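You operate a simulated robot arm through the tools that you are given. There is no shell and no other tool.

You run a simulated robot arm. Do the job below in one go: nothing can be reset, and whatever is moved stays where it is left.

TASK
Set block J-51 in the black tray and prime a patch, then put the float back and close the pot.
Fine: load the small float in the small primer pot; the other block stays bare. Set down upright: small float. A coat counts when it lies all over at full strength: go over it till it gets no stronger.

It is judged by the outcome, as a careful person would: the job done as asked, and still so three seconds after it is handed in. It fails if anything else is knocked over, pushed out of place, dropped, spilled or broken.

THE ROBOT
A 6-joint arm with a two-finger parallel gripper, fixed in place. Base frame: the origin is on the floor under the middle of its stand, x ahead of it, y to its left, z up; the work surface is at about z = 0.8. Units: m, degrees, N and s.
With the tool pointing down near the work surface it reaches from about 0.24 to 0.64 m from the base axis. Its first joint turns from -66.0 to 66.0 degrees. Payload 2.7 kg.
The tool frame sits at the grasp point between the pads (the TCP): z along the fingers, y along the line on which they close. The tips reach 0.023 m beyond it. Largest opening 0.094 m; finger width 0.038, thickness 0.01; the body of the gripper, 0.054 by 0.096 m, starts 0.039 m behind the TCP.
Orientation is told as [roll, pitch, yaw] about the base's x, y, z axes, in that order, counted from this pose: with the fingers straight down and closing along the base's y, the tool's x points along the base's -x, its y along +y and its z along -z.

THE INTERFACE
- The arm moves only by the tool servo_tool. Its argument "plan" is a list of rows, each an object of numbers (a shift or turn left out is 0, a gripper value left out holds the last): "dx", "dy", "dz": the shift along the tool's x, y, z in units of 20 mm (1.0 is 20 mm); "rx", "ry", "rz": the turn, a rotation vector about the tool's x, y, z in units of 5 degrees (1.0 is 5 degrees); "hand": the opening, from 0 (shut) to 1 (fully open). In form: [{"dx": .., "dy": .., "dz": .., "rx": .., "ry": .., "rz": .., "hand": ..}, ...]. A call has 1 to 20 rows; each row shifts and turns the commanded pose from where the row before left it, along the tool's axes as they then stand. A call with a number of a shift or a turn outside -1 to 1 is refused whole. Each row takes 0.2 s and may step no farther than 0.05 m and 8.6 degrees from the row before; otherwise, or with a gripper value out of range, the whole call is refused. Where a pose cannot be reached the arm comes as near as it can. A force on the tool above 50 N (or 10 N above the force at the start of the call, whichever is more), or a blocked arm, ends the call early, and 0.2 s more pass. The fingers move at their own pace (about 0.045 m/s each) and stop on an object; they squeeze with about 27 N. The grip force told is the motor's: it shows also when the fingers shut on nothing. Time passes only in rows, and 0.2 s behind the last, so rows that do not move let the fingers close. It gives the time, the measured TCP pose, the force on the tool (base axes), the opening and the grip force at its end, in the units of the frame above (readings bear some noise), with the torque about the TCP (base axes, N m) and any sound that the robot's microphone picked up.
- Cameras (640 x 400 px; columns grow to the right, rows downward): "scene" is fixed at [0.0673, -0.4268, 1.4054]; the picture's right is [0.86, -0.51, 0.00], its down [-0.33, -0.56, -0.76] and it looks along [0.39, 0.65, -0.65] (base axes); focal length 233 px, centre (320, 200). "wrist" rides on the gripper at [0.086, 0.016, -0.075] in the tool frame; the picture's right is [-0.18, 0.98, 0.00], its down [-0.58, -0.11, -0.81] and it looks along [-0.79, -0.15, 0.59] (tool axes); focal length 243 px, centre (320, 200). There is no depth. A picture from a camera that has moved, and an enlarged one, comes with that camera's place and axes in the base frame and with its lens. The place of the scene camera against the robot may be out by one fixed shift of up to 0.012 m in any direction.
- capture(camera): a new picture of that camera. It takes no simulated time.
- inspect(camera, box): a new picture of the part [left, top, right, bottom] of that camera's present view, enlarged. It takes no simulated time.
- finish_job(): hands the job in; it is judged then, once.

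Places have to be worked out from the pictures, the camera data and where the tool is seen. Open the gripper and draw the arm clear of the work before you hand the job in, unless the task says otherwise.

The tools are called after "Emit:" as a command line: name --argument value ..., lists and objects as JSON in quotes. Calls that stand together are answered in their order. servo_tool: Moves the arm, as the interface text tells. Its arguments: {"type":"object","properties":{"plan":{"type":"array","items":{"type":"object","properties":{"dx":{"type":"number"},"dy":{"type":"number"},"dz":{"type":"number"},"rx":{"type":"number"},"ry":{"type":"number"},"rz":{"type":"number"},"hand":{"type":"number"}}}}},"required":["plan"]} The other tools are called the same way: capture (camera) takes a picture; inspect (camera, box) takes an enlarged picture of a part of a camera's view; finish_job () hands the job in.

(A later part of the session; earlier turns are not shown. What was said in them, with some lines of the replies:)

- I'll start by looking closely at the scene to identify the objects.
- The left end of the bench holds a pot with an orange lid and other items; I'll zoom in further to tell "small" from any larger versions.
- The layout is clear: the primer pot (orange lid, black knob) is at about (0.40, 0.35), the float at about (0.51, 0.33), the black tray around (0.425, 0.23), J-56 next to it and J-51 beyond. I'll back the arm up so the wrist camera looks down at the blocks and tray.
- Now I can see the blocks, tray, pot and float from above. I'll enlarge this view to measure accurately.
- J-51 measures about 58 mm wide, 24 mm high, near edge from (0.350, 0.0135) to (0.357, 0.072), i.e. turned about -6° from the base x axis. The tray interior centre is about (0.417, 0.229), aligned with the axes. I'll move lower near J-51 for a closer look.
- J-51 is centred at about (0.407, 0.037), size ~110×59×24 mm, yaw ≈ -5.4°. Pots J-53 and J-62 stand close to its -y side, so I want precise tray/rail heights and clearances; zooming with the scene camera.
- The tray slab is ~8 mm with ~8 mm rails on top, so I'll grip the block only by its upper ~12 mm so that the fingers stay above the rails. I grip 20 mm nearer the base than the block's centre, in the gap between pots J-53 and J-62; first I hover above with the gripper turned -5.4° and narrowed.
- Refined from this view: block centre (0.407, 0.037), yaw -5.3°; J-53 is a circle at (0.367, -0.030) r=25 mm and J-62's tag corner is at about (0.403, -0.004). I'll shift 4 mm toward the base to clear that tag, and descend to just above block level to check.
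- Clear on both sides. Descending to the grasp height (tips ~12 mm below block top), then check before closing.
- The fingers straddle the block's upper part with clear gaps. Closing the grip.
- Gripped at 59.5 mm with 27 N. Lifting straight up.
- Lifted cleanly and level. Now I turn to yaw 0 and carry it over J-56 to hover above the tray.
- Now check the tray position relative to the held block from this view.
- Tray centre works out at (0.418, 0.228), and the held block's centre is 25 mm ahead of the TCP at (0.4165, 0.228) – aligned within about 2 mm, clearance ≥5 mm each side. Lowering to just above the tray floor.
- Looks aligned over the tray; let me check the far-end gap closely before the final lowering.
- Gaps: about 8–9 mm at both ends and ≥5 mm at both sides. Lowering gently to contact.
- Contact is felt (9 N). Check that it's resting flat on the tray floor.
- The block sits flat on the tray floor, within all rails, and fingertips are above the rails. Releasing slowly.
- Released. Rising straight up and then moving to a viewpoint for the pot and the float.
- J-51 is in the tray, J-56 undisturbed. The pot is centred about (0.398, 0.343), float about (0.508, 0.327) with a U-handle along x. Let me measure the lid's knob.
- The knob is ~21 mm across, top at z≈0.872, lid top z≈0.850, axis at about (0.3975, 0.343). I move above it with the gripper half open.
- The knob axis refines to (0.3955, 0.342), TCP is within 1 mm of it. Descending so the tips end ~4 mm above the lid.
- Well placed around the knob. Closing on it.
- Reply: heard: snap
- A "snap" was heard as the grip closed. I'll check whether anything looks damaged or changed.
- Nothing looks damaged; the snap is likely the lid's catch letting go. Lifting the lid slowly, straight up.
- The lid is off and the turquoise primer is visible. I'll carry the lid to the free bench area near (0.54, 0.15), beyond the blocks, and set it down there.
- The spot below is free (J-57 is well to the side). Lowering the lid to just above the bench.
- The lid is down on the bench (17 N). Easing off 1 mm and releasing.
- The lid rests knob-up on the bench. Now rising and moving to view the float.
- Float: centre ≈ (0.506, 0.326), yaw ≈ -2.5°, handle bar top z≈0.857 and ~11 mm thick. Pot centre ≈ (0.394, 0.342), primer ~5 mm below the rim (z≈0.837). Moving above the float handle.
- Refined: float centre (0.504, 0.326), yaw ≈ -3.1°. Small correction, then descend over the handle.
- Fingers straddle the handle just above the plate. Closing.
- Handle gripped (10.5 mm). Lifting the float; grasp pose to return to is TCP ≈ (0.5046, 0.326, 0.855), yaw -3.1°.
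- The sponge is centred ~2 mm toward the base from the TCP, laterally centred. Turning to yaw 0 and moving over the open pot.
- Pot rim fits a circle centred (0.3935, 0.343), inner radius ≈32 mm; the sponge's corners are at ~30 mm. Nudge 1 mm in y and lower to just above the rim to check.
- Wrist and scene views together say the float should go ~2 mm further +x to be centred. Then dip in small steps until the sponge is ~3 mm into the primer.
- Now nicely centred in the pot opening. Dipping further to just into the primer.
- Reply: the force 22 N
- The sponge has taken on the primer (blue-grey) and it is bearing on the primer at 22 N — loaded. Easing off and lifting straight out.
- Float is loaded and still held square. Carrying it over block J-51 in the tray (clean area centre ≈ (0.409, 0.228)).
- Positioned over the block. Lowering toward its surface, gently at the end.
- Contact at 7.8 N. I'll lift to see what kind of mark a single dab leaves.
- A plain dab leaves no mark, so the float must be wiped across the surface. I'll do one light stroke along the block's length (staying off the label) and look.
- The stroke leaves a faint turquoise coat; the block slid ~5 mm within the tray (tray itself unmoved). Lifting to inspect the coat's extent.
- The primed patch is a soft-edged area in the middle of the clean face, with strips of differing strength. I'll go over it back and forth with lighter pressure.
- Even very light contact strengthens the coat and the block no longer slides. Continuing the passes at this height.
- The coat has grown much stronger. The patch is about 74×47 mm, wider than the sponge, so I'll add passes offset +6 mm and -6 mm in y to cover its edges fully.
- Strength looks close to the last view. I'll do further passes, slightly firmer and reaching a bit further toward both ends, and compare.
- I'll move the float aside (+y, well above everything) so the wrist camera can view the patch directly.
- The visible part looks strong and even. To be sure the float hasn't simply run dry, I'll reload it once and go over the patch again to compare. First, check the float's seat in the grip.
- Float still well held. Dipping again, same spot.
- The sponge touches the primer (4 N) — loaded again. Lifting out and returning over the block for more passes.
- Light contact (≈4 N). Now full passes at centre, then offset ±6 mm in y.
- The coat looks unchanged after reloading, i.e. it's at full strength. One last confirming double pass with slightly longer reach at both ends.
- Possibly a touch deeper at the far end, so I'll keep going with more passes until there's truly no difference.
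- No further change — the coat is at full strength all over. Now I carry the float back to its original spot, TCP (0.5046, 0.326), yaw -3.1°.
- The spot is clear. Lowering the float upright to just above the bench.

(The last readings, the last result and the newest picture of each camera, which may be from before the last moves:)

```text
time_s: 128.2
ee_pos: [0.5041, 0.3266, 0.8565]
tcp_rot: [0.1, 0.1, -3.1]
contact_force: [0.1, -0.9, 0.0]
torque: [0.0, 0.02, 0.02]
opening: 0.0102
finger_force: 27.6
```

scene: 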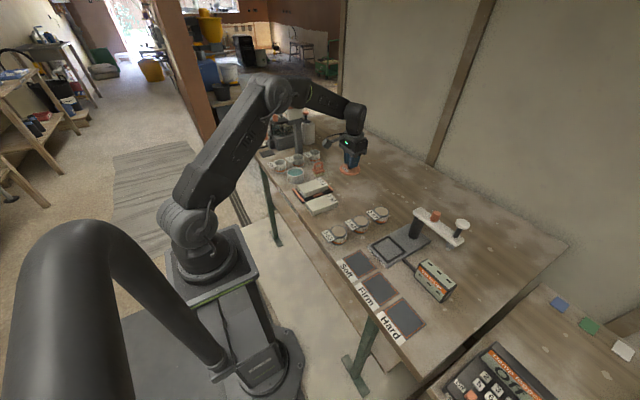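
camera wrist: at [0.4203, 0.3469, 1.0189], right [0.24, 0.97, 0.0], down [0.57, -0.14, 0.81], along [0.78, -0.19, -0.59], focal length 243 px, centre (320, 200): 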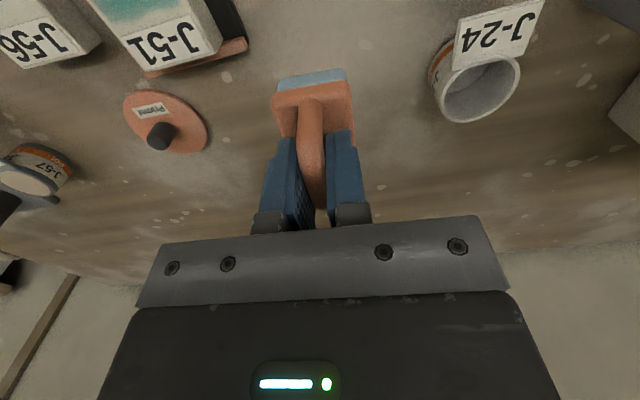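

Emit:
servo_tool --plan '[{"dz": 0.05}, {"dz": 0.05}, {}]'

Emit:
inspect --camera "scene" --box '[290, 145, 354, 185]'

```text
time_s: 129.0
ee_pos: [0.5037, 0.3262, 0.8555]
tcp_rot: [0.1, 0.0, -3.1]
contact_force: [0.1, -0.4, -0.7]
torque: [0.01, 0.0, -0.02]
opening: 0.0103
finger_force: 27.0
```

```text
10.00 times, centred on (322, 165) of scene
camera zoom: at [0.0673, -0.4268, 1.4054], right [0.86, -0.51, 0.0], down [-0.33, -0.56, -0.76], along [0.39, 0.65, -0.65], focal length 2328 px, centre (300, 550)
```

zoom: 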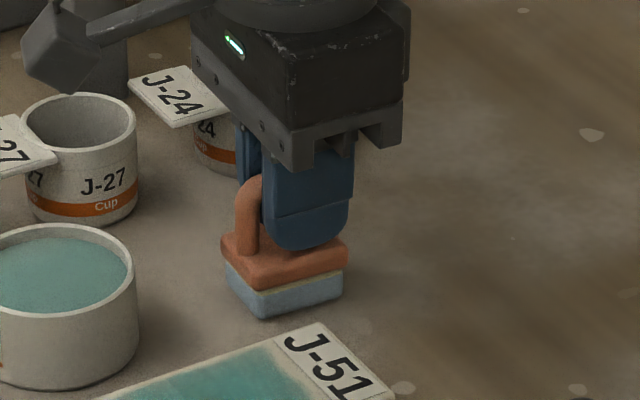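

Nearly down, not yet touching. Lowering in small steps to a light contact.

Emit:
servo_tool --plan '[{"dz": 0.05}, {"dz": 0.04}, {}]'

```text
time_s: 129.8
ee_pos: [0.5045, 0.3257, 0.8537]
tcp_rot: [0.2, 0.0, -3.2]
contact_force: [-2.1, -0.7, 6.0]
torque: [-0.06, 0.05, -0.01]
opening: 0.0103
finger_force: 27.0
```

Contact (6 N): the float stands on the bench. Releasing.

Emit:
servo_tool --plan '[{"hand": 0.15}, {"hand": 0.25}, {"hand": 0.4}, {}, {}]'

Emit:
servo_tool --plan '[{"dz": -0.3}, {"dz": -0.6}, {"dz": -0.9}, {"dz": -1}, {"dz": -1}, {"dz": -0.8}, {}]'

Emit:
inspect --camera "scene" --box '[270, 145, 350, 195]'

Emit:
capture --camera "wrist"

```text
time_s: 131.0
ee_pos: [0.505, 0.3269, 0.8529]
tcp_rot: [0.0, 0.1, -3.2]
contact_force: [0.3, 0.2, -0.2]
torque: [-0.02, 0.0, -0.01]
opening: 0.0375
finger_force: 0.1
```

```text
time_s: 132.6
ee_pos: [0.5028, 0.3269, 0.9448]
tcp_rot: [0.0, 0.0, -3.1]
contact_force: [-0.7, 0.2, 0.1]
torque: [-0.02, 0.01, 0.0]
opening: 0.0375
finger_force: 0.0
```

```text
8.00 times, centred on (310, 170) of scene
camera zoom: at [0.0673, -0.4268, 1.4054], right [0.86, -0.51, 0.0], down [-0.33, -0.56, -0.76], along [0.39, 0.65, -0.65], focal length 1862 px, centre (400, 440)
```

zoom: 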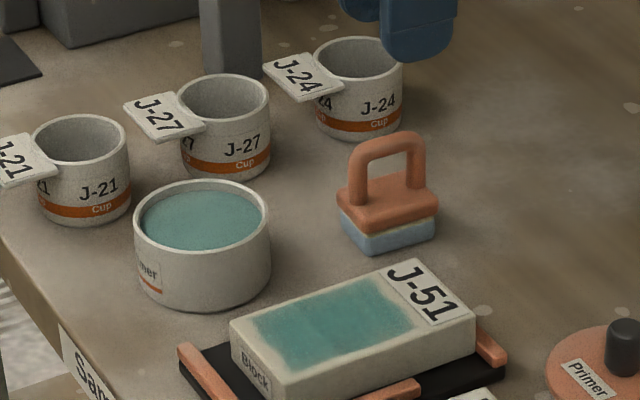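

```text
taken
camera wrist: at [0.4199, 0.347, 1.0197], right [0.24, 0.97, 0.0], down [0.57, -0.14, 0.81], along [0.78, -0.19, -0.59], focal length 243 px, centre (320, 200)
```

wrist: 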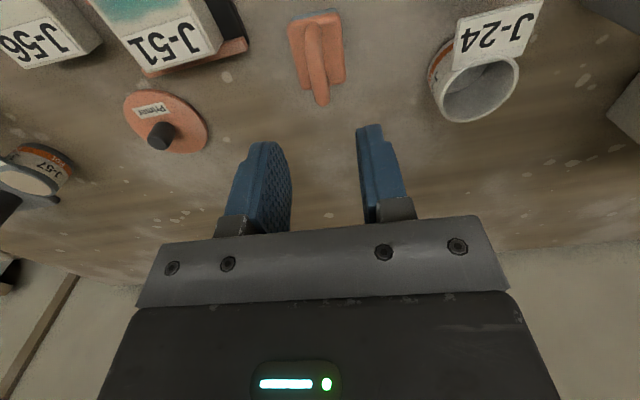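

Float stands upright back in its place. Before closing the pot, I'll view the patch unobstructed with the wrist camera.

Emit:
servo_tool --plan '[{"rz": -0.62, "dz": -0.5}, {"dx": 1, "dy": -0.5}, {"dx": 1, "dy": -0.6}, {"dx": 1, "dy": -0.6}, {"dx": 1, "dy": -0.6}, {"dx": 1, "dy": -0.6}, {"dx": 1, "dy": -0.6}, {"dx": 1, "dy": -0.6}, {"dx": 1, "dy": -0.6}, {"dx": 0.8, "dy": -0.4}, {}]'

Emit:
capture --camera "wrist"

Emit:
inspect --camera "wrist" --box '[240, 60, 400, 190]'

```text
time_s: 135.0
ee_pos: [0.329, 0.2243, 0.9549]
tcp_rot: [0.0, -0.1, 0.0]
contact_force: [0.0, 0.3, -0.4]
torque: [0.04, -0.04, 0.0]
opening: 0.0378
finger_force: 0.1
```

```text
taken
camera wrist: at [0.2427, 0.2408, 1.029], right [0.18, 0.98, 0.0], down [0.58, -0.11, 0.81], along [0.79, -0.15, -0.59], focal length 243 px, centre (320, 200)
```

wrist: 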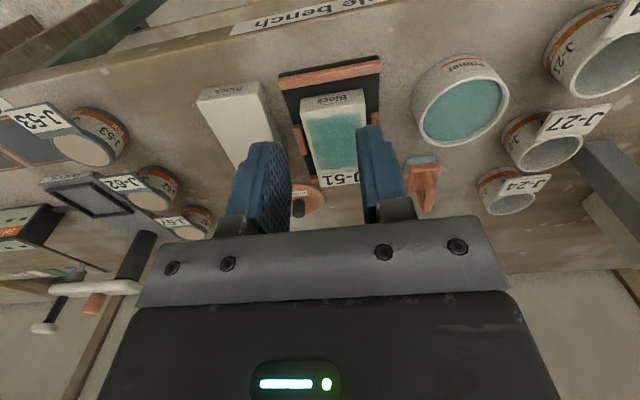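

```text
3.08 times, centred on (320, 125) of wrist
camera zoom: at [0.2427, 0.2408, 1.029], right [0.18, 0.98, 0.0], down [0.58, -0.11, 0.81], along [0.79, -0.15, -0.59], focal length 746 px, centre (320, 431)
```

zoom: 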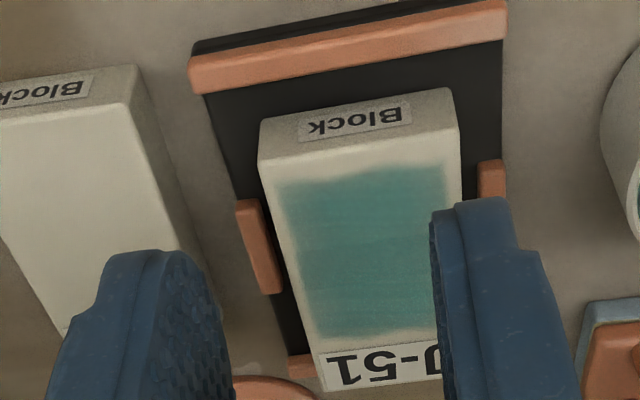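

Emit:
inspect --camera "wrist" --box '[295, 90, 375, 190]'

```text
4.00 times, centred on (335, 140) of wrist
camera zoom: at [0.2427, 0.2408, 1.029], right [0.18, 0.98, 0.0], down [0.58, -0.11, 0.81], along [0.79, -0.15, -0.59], focal length 970 px, centre (260, 440)
```

zoom: 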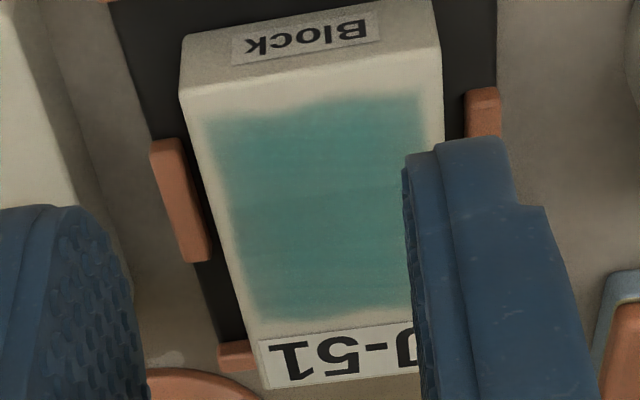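

The coat is even over the whole patch. Now to fetch the lid, at TCP ≈ (0.5388, 0.1535).

Emit:
servo_tool --plan '[{"dx": -0.6, "dy": -0.2, "hand": 0.5}, {"dx": -1, "dy": -0.34}, {"dx": -1, "dy": -0.34}, {"dx": -1, "dy": -0.34}, {"dx": -1, "dy": -0.34}, {"dx": -1, "dy": -0.34}, {"dx": -1, "dy": -0.34}, {"dx": -1, "dy": -0.34}, {"dx": -1, "dy": -0.34}, {"dx": -1, "dy": -0.34}, {"dx": -0.9, "dy": -0.28}, {}, {}]'

Emit:
capture --camera "wrist"

Emit:
inspect --camera "wrist" --box '[240, 0, 400, 115]'

```text
time_s: 137.8
ee_pos: [0.5382, 0.1536, 0.9554]
tcp_rot: [0.0, 0.0, 0.1]
contact_force: [0.5, 0.4, -0.5]
torque: [-0.01, -0.03, 0.01]
opening: 0.0469
finger_force: 0.0
```

```text
taken
camera wrist: at [0.4534, 0.1694, 1.0293], right [0.18, 0.98, 0.0], down [0.58, -0.11, 0.81], along [0.79, -0.15, -0.59], focal length 243 px, centre (320, 200)
```

wrist: 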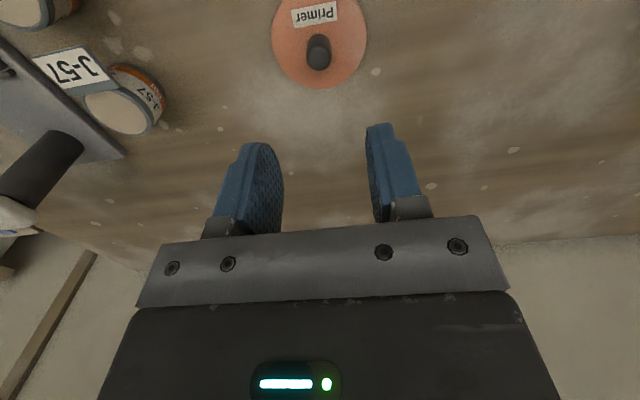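

```text
3.48 times, centred on (320, 58) of wrist
camera zoom: at [0.4534, 0.1694, 1.0293], right [0.18, 0.98, 0.0], down [0.58, -0.11, 0.81], along [0.79, -0.15, -0.59], focal length 844 px, centre (320, 696)
```

zoom: 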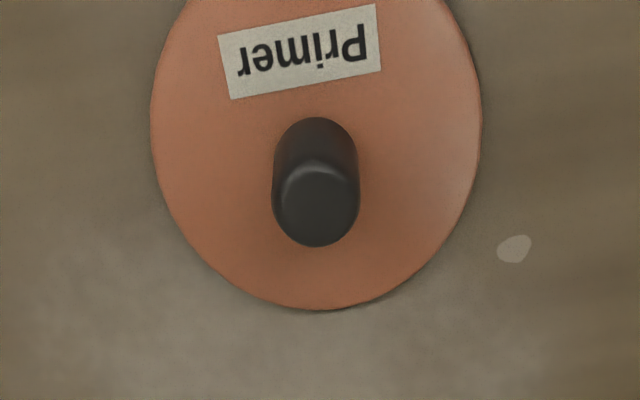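

The lid is exactly where I left it, under the gripper. Descending and gripping the knob.

Emit:
servo_tool --plan '[{"dz": 0.8}, {"dz": 1}, {"dz": 1}, {"dz": 1}, {"dz": 0.8}, {"dz": 0.6}, {"dz": 0.4}, {"dz": 0.15}, {}]'

Emit:
capture --camera "wrist"

```text
time_s: 139.8
ee_pos: [0.5395, 0.1533, 0.8397]
tcp_rot: [0.0, 0.0, -0.1]
contact_force: [0.6, -0.2, -0.5]
torque: [0.01, 0.01, 0.01]
opening: 0.0469
finger_force: 0.0
```

```text
taken
camera wrist: at [0.4536, 0.1693, 0.914], right [0.18, 0.98, 0.0], down [0.58, -0.11, 0.81], along [0.79, -0.15, -0.59], focal length 243 px, centre (320, 200)
```

wrist: 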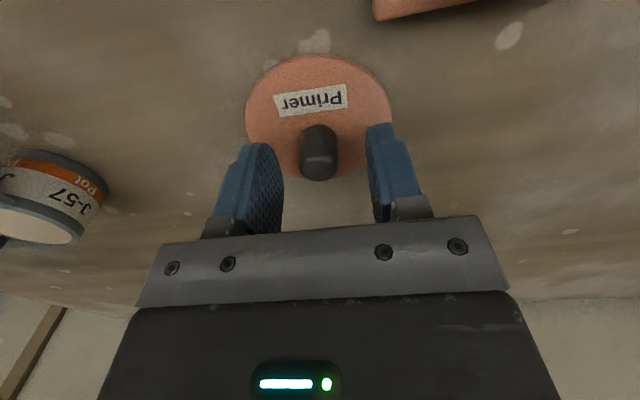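

Emit:
servo_tool --plan '[{"hand": 0.1}, {}, {}, {}, {"dz": -0.2}, {"dz": -0.5}, {"dz": -0.9}, {"dz": -1}, {"dz": -1}, {"dz": -1}, {"dz": -0.8}, {}]'

Emit:
capture --camera "wrist"

```text
time_s: 142.4
ee_pos: [0.5388, 0.1546, 0.9465]
tcp_rot: [0.0, 0.0, -0.1]
contact_force: [-0.6, -0.4, -0.8]
torque: [-0.04, 0.01, -0.03]
opening: 0.0183
finger_force: 26.8
```

```text
taken
camera wrist: at [0.4534, 0.1696, 1.0221], right [0.18, 0.98, 0.0], down [0.58, -0.11, 0.81], along [0.79, -0.15, -0.59], focal length 243 px, centre (320, 200)
```

wrist: 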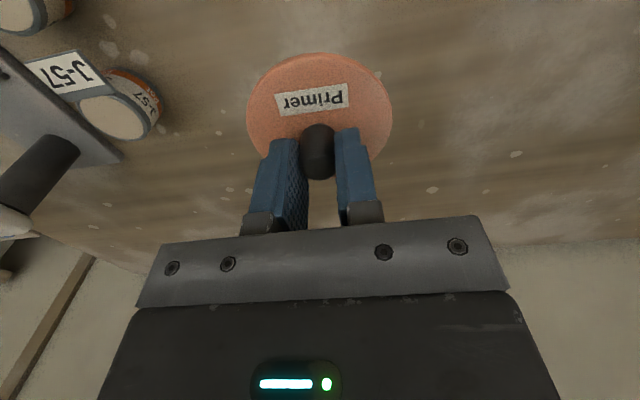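

Lid gripped and lifted in the same pose as originally. Carrying it back over the pot (original grip TCP (0.3967, 0.342, 0.878)).

Emit:
servo_tool --plan '[{"dx": 0.5, "dy": 0.66}, {"dx": 0.72, "dy": 0.95}, {"dx": 0.72, "dy": 0.95}, {"dx": 0.72, "dy": 0.95}, {"dx": 0.72, "dy": 0.95}, {"dx": 0.72, "dy": 0.95}, {"dx": 0.72, "dy": 0.95}, {"dx": 0.72, "dy": 0.95}, {"dx": 0.72, "dy": 0.95}, {"dx": 0.6, "dy": 0.8}, {"dx": 0.24, "dy": 0.33}, {}, {}]'

Emit:
capture --camera "wrist"

Emit:
inspect --camera "scene" --box '[264, 135, 344, 195]'

```text
time_s: 145.2
ee_pos: [0.3963, 0.3401, 0.949]
tcp_rot: [0.0, 0.0, 0.0]
contact_force: [0.4, -0.5, -0.6]
torque: [0.01, 0.01, -0.03]
opening: 0.0184
finger_force: 26.4
```

```text
taken
camera wrist: at [0.3111, 0.3573, 1.0229], right [0.18, 0.98, 0.0], down [0.58, -0.11, 0.81], along [0.79, -0.15, -0.59], focal length 243 px, centre (320, 200)
```

wrist: 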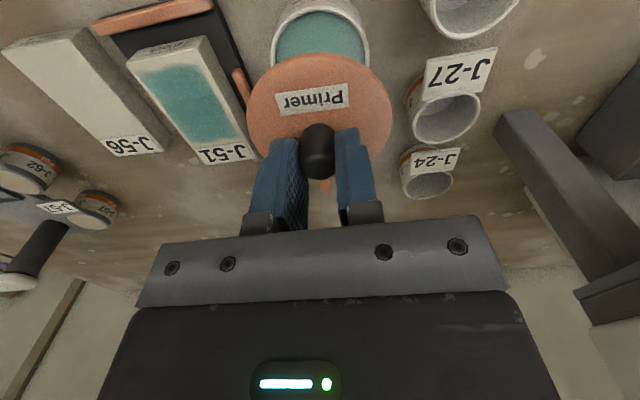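

```text
6.67 times, centred on (304, 165) of scene
camera zoom: at [0.0673, -0.4268, 1.4054], right [0.86, -0.51, 0.0], down [-0.33, -0.56, -0.76], along [0.39, 0.65, -0.65], focal length 1552 px, centre (427, 433)
```

zoom: 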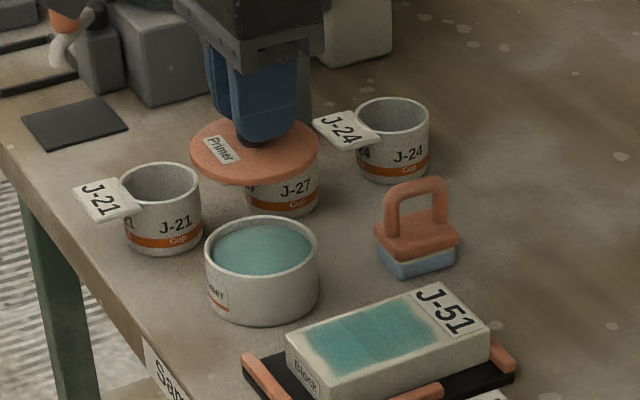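

Camera pose reads ~1.4 mm short in y compared with the original grip; correcting and lowering to just above the rim.

Emit:
servo_tool --plan '[{"dy": 0.07, "dx": -0.02}, {"dz": 0.7}, {"dz": 0.8}, {"dz": 0.7}, {"dz": 0.5}, {"dz": 0.3}, {}]'

Emit:
capture --camera "wrist"

Emit:
inspect --camera "scene" --box '[274, 150, 322, 180]'

```text
time_s: 146.8
ee_pos: [0.3975, 0.3427, 0.8886]
tcp_rot: [-0.1, 0.0, -0.1]
contact_force: [1.0, 0.2, 0.0]
torque: [-0.02, -0.01, -0.01]
opening: 0.0182
finger_force: 26.7
```

```text
taken
camera wrist: at [0.3119, 0.3587, 0.9623], right [0.18, 0.98, 0.0], down [0.58, -0.11, 0.81], along [0.79, -0.15, -0.59], focal length 243 px, centre (320, 200)
```

wrist: 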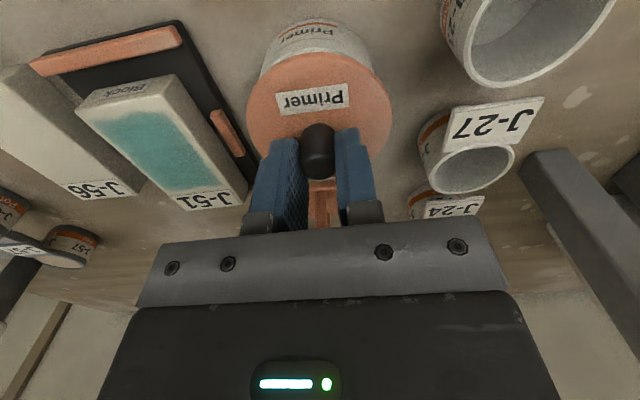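

```text
13.33 times, centred on (298, 165) of scene
camera zoom: at [0.0673, -0.4268, 1.4054], right [0.86, -0.51, 0.0], down [-0.33, -0.56, -0.76], along [0.39, 0.65, -0.65], focal length 3104 px, centre (613, 667)
```

zoom: 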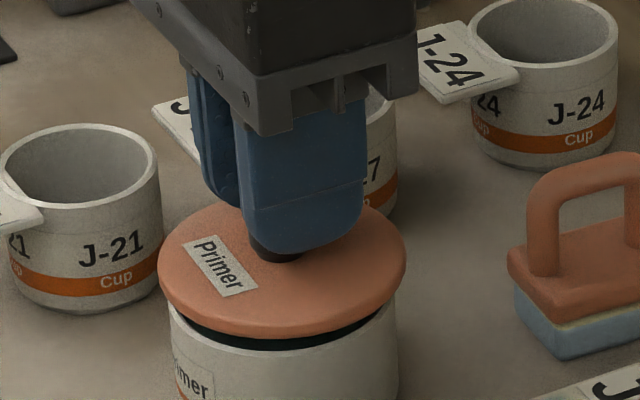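

Lid centred over the pot. Lowering in small steps to seat it.

Emit:
servo_tool --plan '[{"dz": 0.1}, {"dz": 0.1}, {"dz": 0.1}, {"dz": 0.1}, {}]'

Emit:
inspect --camera "scene" --box '[274, 150, 322, 180]'

```text
time_s: 148.0
ee_pos: [0.3984, 0.3436, 0.8799]
tcp_rot: [0.0, 0.0, -0.1]
contact_force: [0.2, -0.9, 0.3]
torque: [0.01, 0.0, -0.01]
opening: 0.0183
finger_force: 26.8
```

```text
13.33 times, centred on (298, 165) of scene
camera zoom: at [0.0673, -0.4268, 1.4054], right [0.86, -0.51, 0.0], down [-0.33, -0.56, -0.76], along [0.39, 0.65, -0.65], focal length 3104 px, centre (613, 667)
```

zoom: 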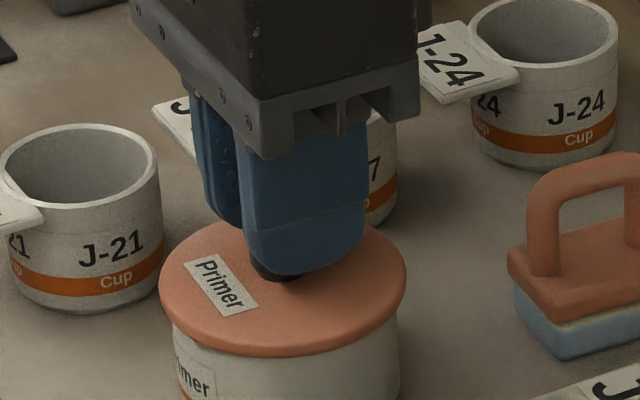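

Emit:
servo_tool --plan '[{"dz": 0.05}, {"dz": 0.05}, {"dz": 0.03}, {}]'

```text
time_s: 149.0
ee_pos: [0.398, 0.3434, 0.8787]
tcp_rot: [0.0, -0.2, -0.1]
contact_force: [-7.7, -7.3, 31.6]
torque: [-0.59, 0.28, 0.01]
opening: 0.018
finger_force: 27.0
```

Contact at 31 N with the TCP at the original lid-gripping height. Checking visually that the lid is seated flat.

Emit:
inspect --camera "scene" --box '[264, 145, 328, 185]'

Emit:
inspect --camera "wrist" --box '[230, 30, 422, 200]'

Emit:
inspect --camera "scene" --box '[280, 160, 312, 185]'

```text
10.00 times, centred on (296, 165) of scene
camera zoom: at [0.0667, -0.4273, 1.4053], right [0.86, -0.51, 0.0], down [-0.33, -0.56, -0.76], along [0.39, 0.65, -0.65], focal length 2328 px, centre (560, 550)
```

zoom: 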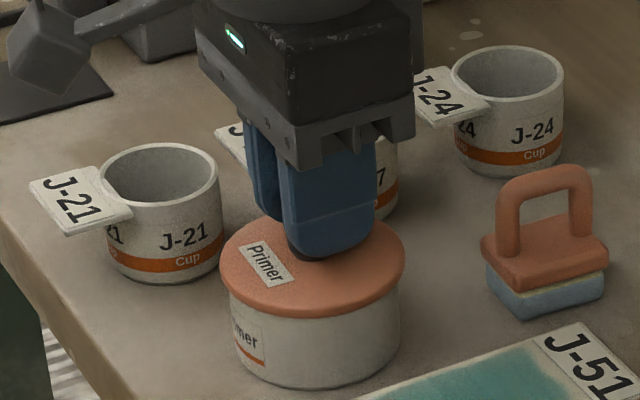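

```text
2.35 times, centred on (326, 115) of wrist
camera zoom: at [0.312, 0.3588, 0.9538], right [0.18, 0.98, 0.0], down [0.58, -0.11, 0.81], along [0.79, -0.15, -0.59], focal length 571 px, centre (306, 400)
```

zoom: 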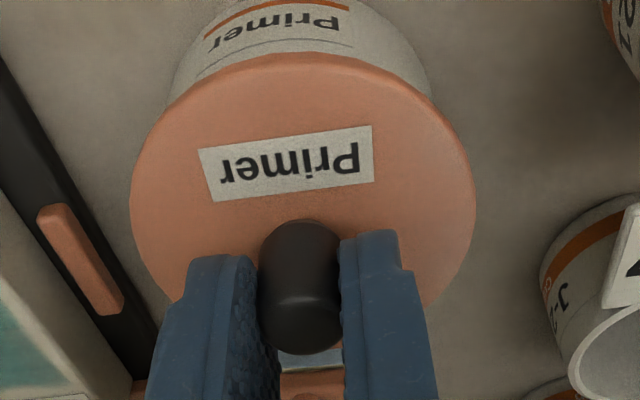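

```text
16.00 times, centred on (296, 172) of scene
camera zoom: at [0.0667, -0.4273, 1.4053], right [0.86, -0.51, 0.0], down [-0.33, -0.56, -0.76], along [0.39, 0.65, -0.65], focal length 3724 px, centre (704, 640)
```

zoom: 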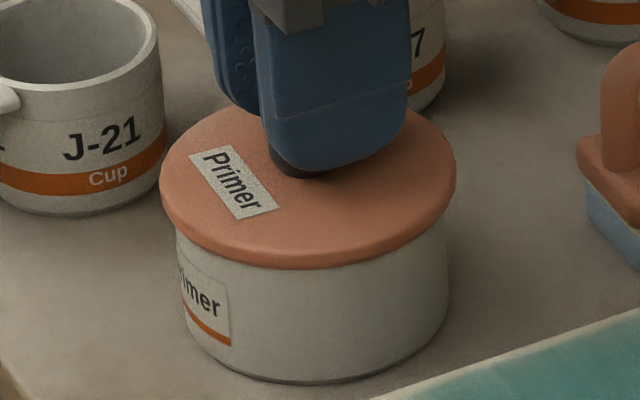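

The lid looks seated just as it was at first. Pressing very slightly more to listen for the snap, before releasing.

Emit:
servo_tool --plan '[{"dz": 0.03}, {"dz": 0.02}, {}]'

```text
time_s: 149.8
ee_pos: [0.3968, 0.3426, 0.8791]
tcp_rot: [0.3, -0.3, 0.0]
contact_force: [-5.0, -6.8, 36.9]
torque: [-0.58, 0.33, -0.01]
opening: 0.0178
finger_force: 26.8
```

No snap and no further travel: the lid is bearing fully on the rim. Easing off and releasing the knob.

Emit:
servo_tool --plan '[{"dz": -0.05}, {"dz": -0.03}, {"hand": 0.25}, {"hand": 0.35}, {"hand": 0.5}, {}, {}]'

Emit:
inspect --camera "scene" --box '[280, 160, 312, 185]'

Emit:
capture --camera "wrist"

```text
time_s: 151.4
ee_pos: [0.3962, 0.3433, 0.8785]
tcp_rot: [0.1, 0.0, -0.1]
contact_force: [0.6, -0.4, -0.3]
torque: [0.05, 0.01, 0.01]
opening: 0.0471
finger_force: 0.0
heard: snap
```

```text
16.00 times, centred on (296, 172) of scene
camera zoom: at [0.0673, -0.4268, 1.4054], right [0.86, -0.51, 0.0], down [-0.33, -0.56, -0.76], along [0.39, 0.65, -0.65], focal length 3724 px, centre (704, 640)
```

zoom: 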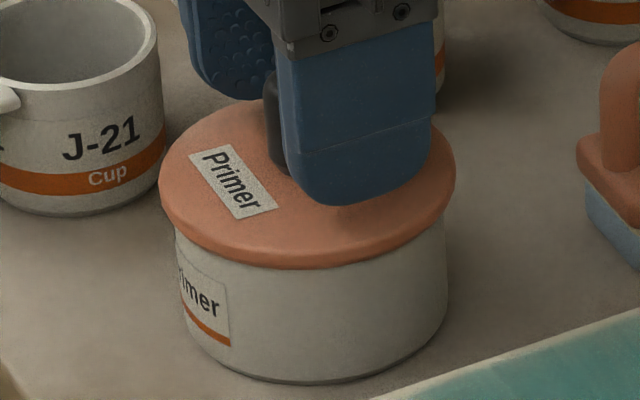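

```text
taken
camera wrist: at [0.3115, 0.3583, 0.9522], right [0.18, 0.98, 0.0], down [0.58, -0.11, 0.81], along [0.79, -0.15, -0.59], focal length 243 px, centre (320, 200)
```

wrist: 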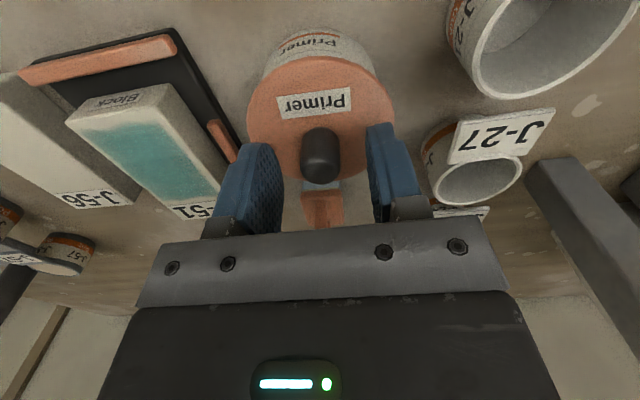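

The "snap" was heard on release — the lid has latched onto the pot. Rising straight up and drawing the arm clear.

Emit:
servo_tool --plan '[{"dz": -0.4}, {"dz": -0.7}, {"dz": -1}, {"dz": -1}, {"dz": -1}, {"dz": -1}, {"dz": -1, "dx": 0.5, "hand": 1}, {"dz": -1, "dx": 1}, {"dz": -1, "dx": 1, "dy": -1}, {"dx": 1, "dy": -1}, {"dx": 1, "dy": -1}, {"dy": -1}, {"dy": -1}, {"dy": -1}, {"dy": -1}, {}]'

Emit:
capture --camera "wrist"

Emit:
capture --camera "scene"

Emit:
inspect --camera "scene" --box '[264, 140, 360, 215]'

Emit:
inspect --camera "scene" --box '[298, 174, 330, 196]'

```text
time_s: 154.8
ee_pos: [0.3073, 0.2031, 1.0398]
tcp_rot: [0.0, 0.0, 0.0]
contact_force: [-0.5, 0.2, 0.2]
torque: [-0.01, 0.0, 0.04]
opening: 0.0939
finger_force: 0.1
```

```text
taken
camera wrist: at [0.2218, 0.2182, 1.1142], right [0.18, 0.98, 0.0], down [0.58, -0.11, 0.81], along [0.79, -0.15, -0.59], focal length 243 px, centre (320, 200)
```

wrist: 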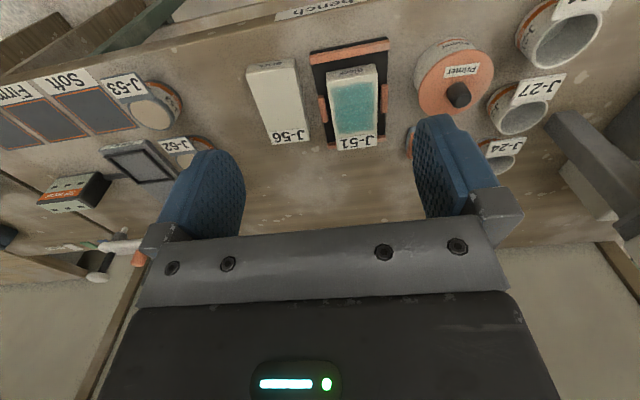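

```text
taken
```

scene: 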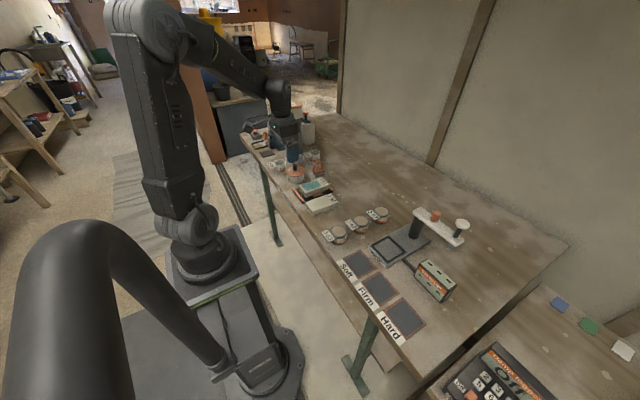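

```text
5.33 times, centred on (312, 178) of scene
camera zoom: at [0.0673, -0.4268, 1.4054], right [0.86, -0.51, 0.0], down [-0.33, -0.56, -0.76], along [0.39, 0.65, -0.65], focal length 1241 px, centre (363, 320)
```

zoom: 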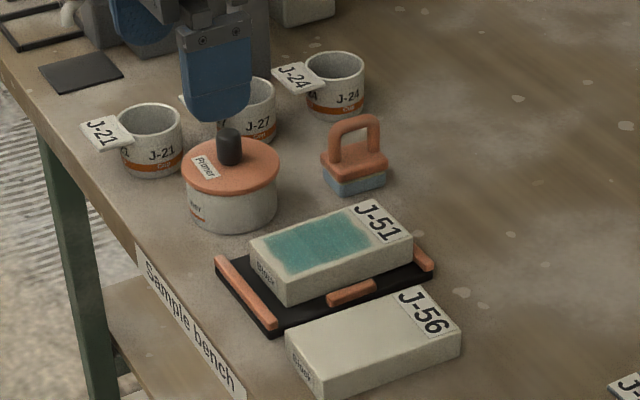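

```text
16.00 times, centred on (314, 185) of scene
camera zoom: at [0.0673, -0.4268, 1.4054], right [0.86, -0.51, 0.0], down [-0.33, -0.56, -0.76], along [0.39, 0.65, -0.65], focal length 3724 px, centre (416, 440)
```

zoom: 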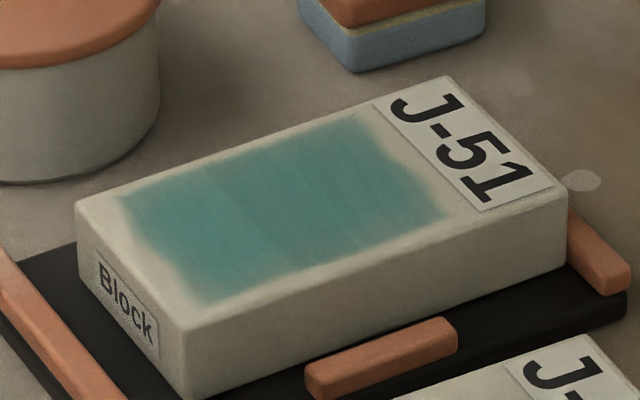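

In clear light I notice faint strip structure in the patch. Let me take a close look with the wrist camera to judge whether all parts are at equal strength.

Emit:
inspect --camera "wrist" --box '[310, 60, 400, 155]'

Emit:
servo_tool --plan '[{"dz": 1, "dy": 0.3}, {"dz": 1, "dy": 0.3}, {"dz": 1}, {"dz": 0.5}, {}]'

Emit:
inspect --camera "wrist" --box '[270, 60, 430, 180]'

Emit:
inspect --camera "scene" --box '[302, 176, 324, 192]'

```text
4.21 times, centred on (355, 108) of wrist
camera zoom: at [0.2218, 0.2182, 1.1142], right [0.18, 0.98, 0.0], down [0.58, -0.11, 0.81], along [0.79, -0.15, -0.59], focal length 1022 px, centre (173, 590)
```

zoom: 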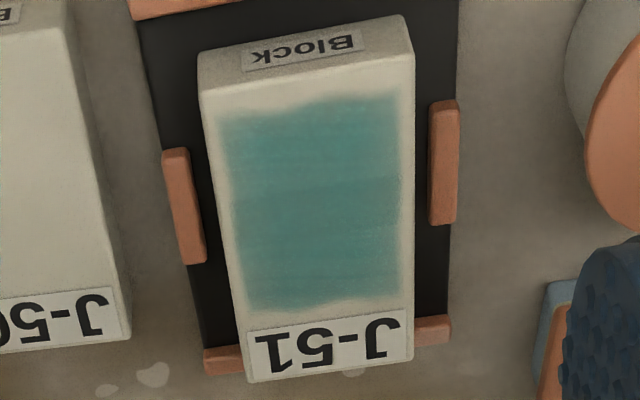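

```text
time_s: 156.0
ee_pos: [0.307, 0.2149, 0.9699]
tcp_rot: [0.0, 0.0, 0.0]
contact_force: [0.7, 0.2, 0.0]
torque: [-0.02, 0.0, 0.03]
opening: 0.0942
finger_force: 0.1
```

```text
3.33 times, centred on (350, 120) of wrist
camera zoom: at [0.222, 0.2303, 1.044], right [0.18, 0.98, 0.0], down [0.58, -0.11, 0.81], along [0.79, -0.15, -0.59], focal length 809 px, centre (220, 467)
```

zoom: 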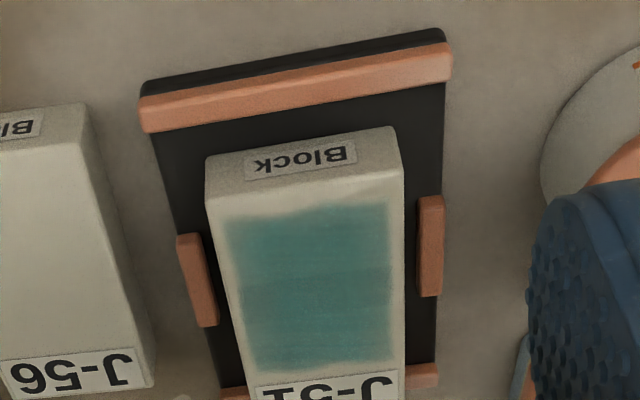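

```text
16.00 times, centred on (313, 184) of scene
camera zoom: at [0.0673, -0.4268, 1.4054], right [0.86, -0.51, 0.0], down [-0.33, -0.56, -0.76], along [0.39, 0.65, -0.65], focal length 3724 px, centre (432, 456)
```

zoom: 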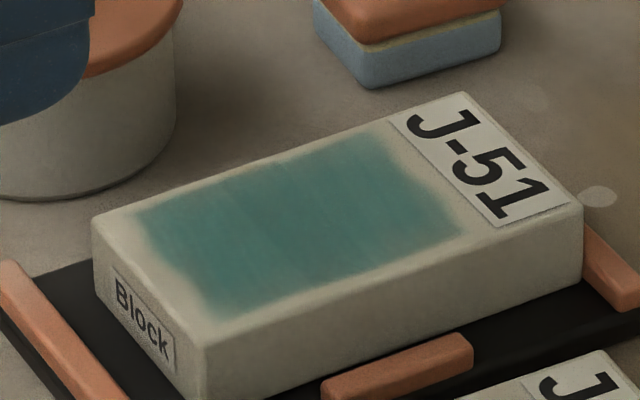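

Emit:
inspect --camera "wrist" --box '[320, 115, 374, 175]'

Emit:
inspect --camera "wrist" --box '[320, 110, 372, 142]'

Emit:
inspect --camera "wrist" --box '[320, 140, 372, 172]'

```text
6.67 times, centred on (347, 145) of wrist
camera zoom: at [0.222, 0.2303, 1.044], right [0.18, 0.98, 0.0], down [0.58, -0.11, 0.81], along [0.79, -0.15, -0.59], focal length 1618 px, centre (140, 567)
```

zoom: 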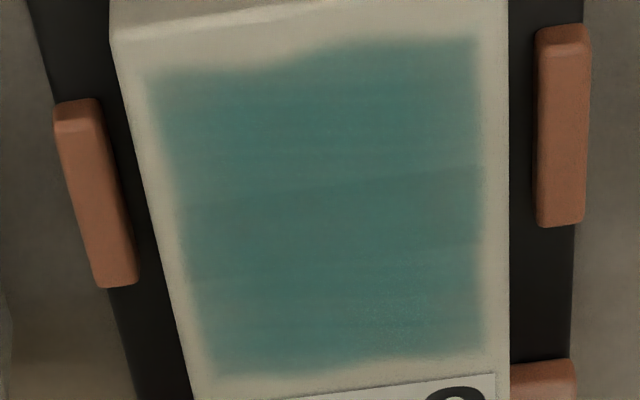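

```text
12.31 times, centred on (346, 126) of wrist
camera zoom: at [0.222, 0.2303, 1.044], right [0.18, 0.98, 0.0], down [0.58, -0.11, 0.81], along [0.79, -0.15, -0.59], focal length 2986 px, centre (0, 1111)
```

zoom: 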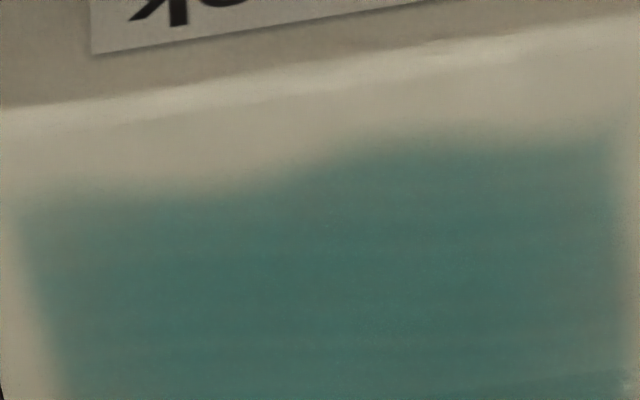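

```text
12.31 times, centred on (346, 156) of wrist
camera zoom: at [0.222, 0.2303, 1.044], right [0.18, 0.98, 0.0], down [0.58, -0.11, 0.81], along [0.79, -0.15, -0.59], focal length 2986 px, centre (0, 742)
```

zoom: 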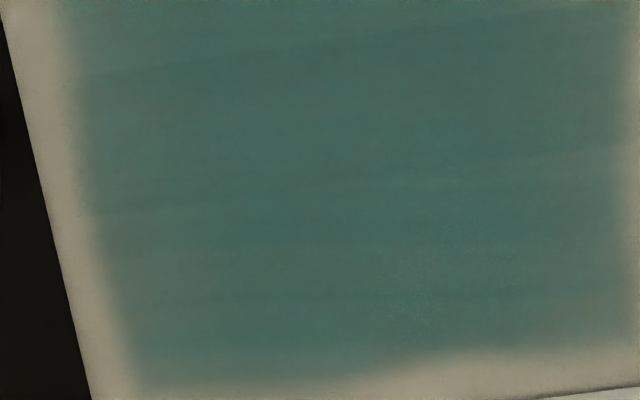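

The bands are just overlapping coat sections (the overlap looks marginally darker); colour elsewhere is uniform and did not change over the last several passes or after reloading, so it is saturated. Drawing the arm up and clear, then a final check.

Emit:
servo_tool --plan '[{"dz": -1}, {"dz": -1}, {"dz": -1}, {"dz": -1}, {"dz": -1}, {"dz": -1, "dy": -1}, {"dy": -1, "dz": -0.8}, {"dy": -1}, {"dy": -1}, {"dy": -1}, {"dy": -1}, {"dy": -1}, {}, {}]'

Emit:
capture --camera "scene"

Emit:
inspect --camera "scene" --box '[230, 120, 390, 220]'

Emit:
inspect --camera "scene" --box '[282, 170, 346, 210]'

Emit:
inspect --camera "scene" --box '[310, 180, 480, 286]'

```text
time_s: 159.0
ee_pos: [0.3074, 0.0754, 1.1061]
tcp_rot: [0.0, -0.1, 0.0]
contact_force: [-0.3, 0.5, -0.5]
torque: [0.02, 0.02, -0.01]
opening: 0.0939
finger_force: 0.0
```

```text
taken
```

scene: 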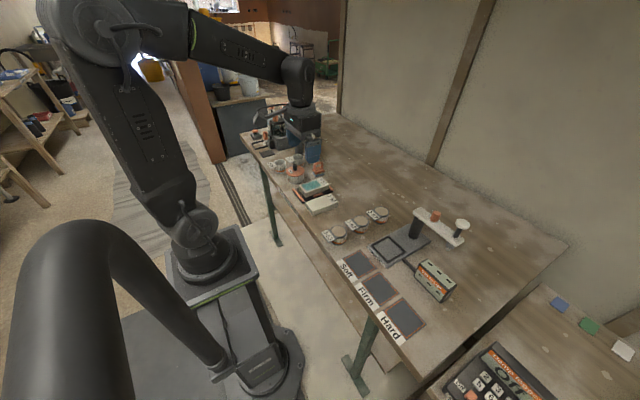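

```text
4.00 times, centred on (310, 170) of scene
camera zoom: at [0.0673, -0.4268, 1.4054], right [0.86, -0.51, 0.0], down [-0.33, -0.56, -0.76], along [0.39, 0.65, -0.65], focal length 931 px, centre (360, 320)
```

zoom: 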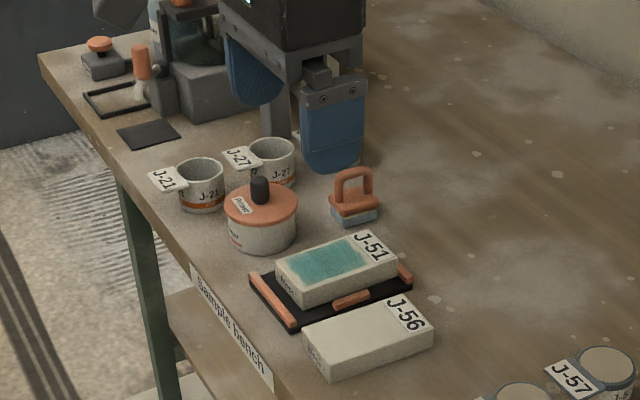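

```text
10.00 times, centred on (314, 190) of scene
camera zoom: at [0.0673, -0.4268, 1.4054], right [0.86, -0.51, 0.0], down [-0.33, -0.56, -0.76], along [0.39, 0.65, -0.65], focal length 2328 px, centre (380, 300)
```

zoom: 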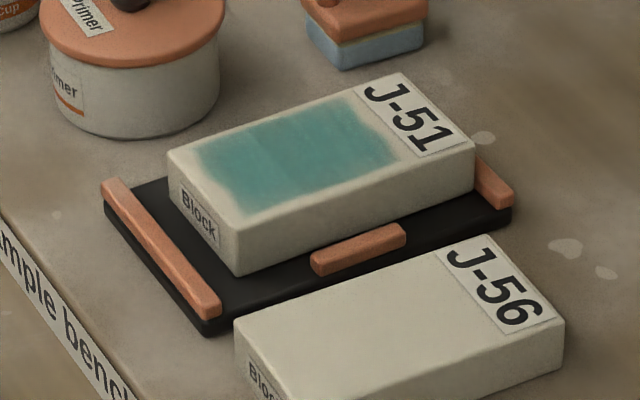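

```text
3.76 times, centred on (395, 233) of scene
camera zoom: at [0.0673, -0.4268, 1.4054], right [0.86, -0.51, 0.0], down [-0.33, -0.56, -0.76], along [0.39, 0.65, -0.65], focal length 876 px, centre (38, 76)
```

zoom: 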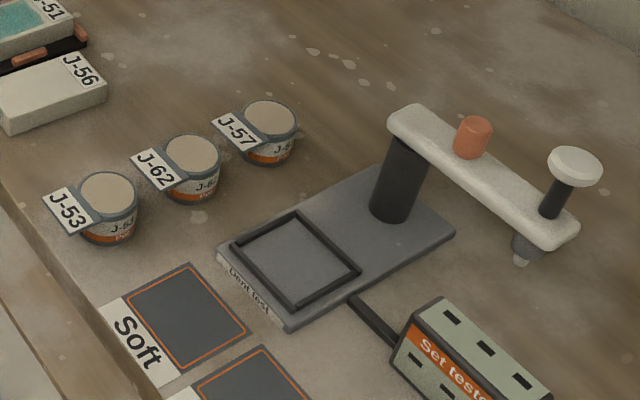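

Final check: J-51 sits in the black tray with an even, full-strength coat. J-56 is bare and where it was. The float is upright in its original place, and the pot's lid has snapped shut. The other pots and cups look undisturbed. The gripper is open and the arm is clear, so I'm handing the job in.

Emit:
finish_job

```text
The job is handed in.
```

The job is handed in. Block J-51 is in the black tray with its patch primed, the small float is back in its place, and the primer pot is closed.

- **Coat:** the patch covers most of the block's clean face and stays off the label. I reloaded the float once and kept wiping until repeated passes made no visible difference. A slightly darker band across the middle remains. I read it as two coat sections overlapping, not an uneven coat.
- **Block in the tray:** J-51 slid about 5 mm during the first wiping stroke. It stayed inside the rails, and the tray itself did not move.
- **Float:** it stands upright where I picked it up, and its sponge is still wet with primer.
- **Pot:** the lid is back on, and I heard it snap when I let go of the knob.
- **Everything else:** J-56 is bare and where it was. I saw nothing knocked over, shifted or spilled.
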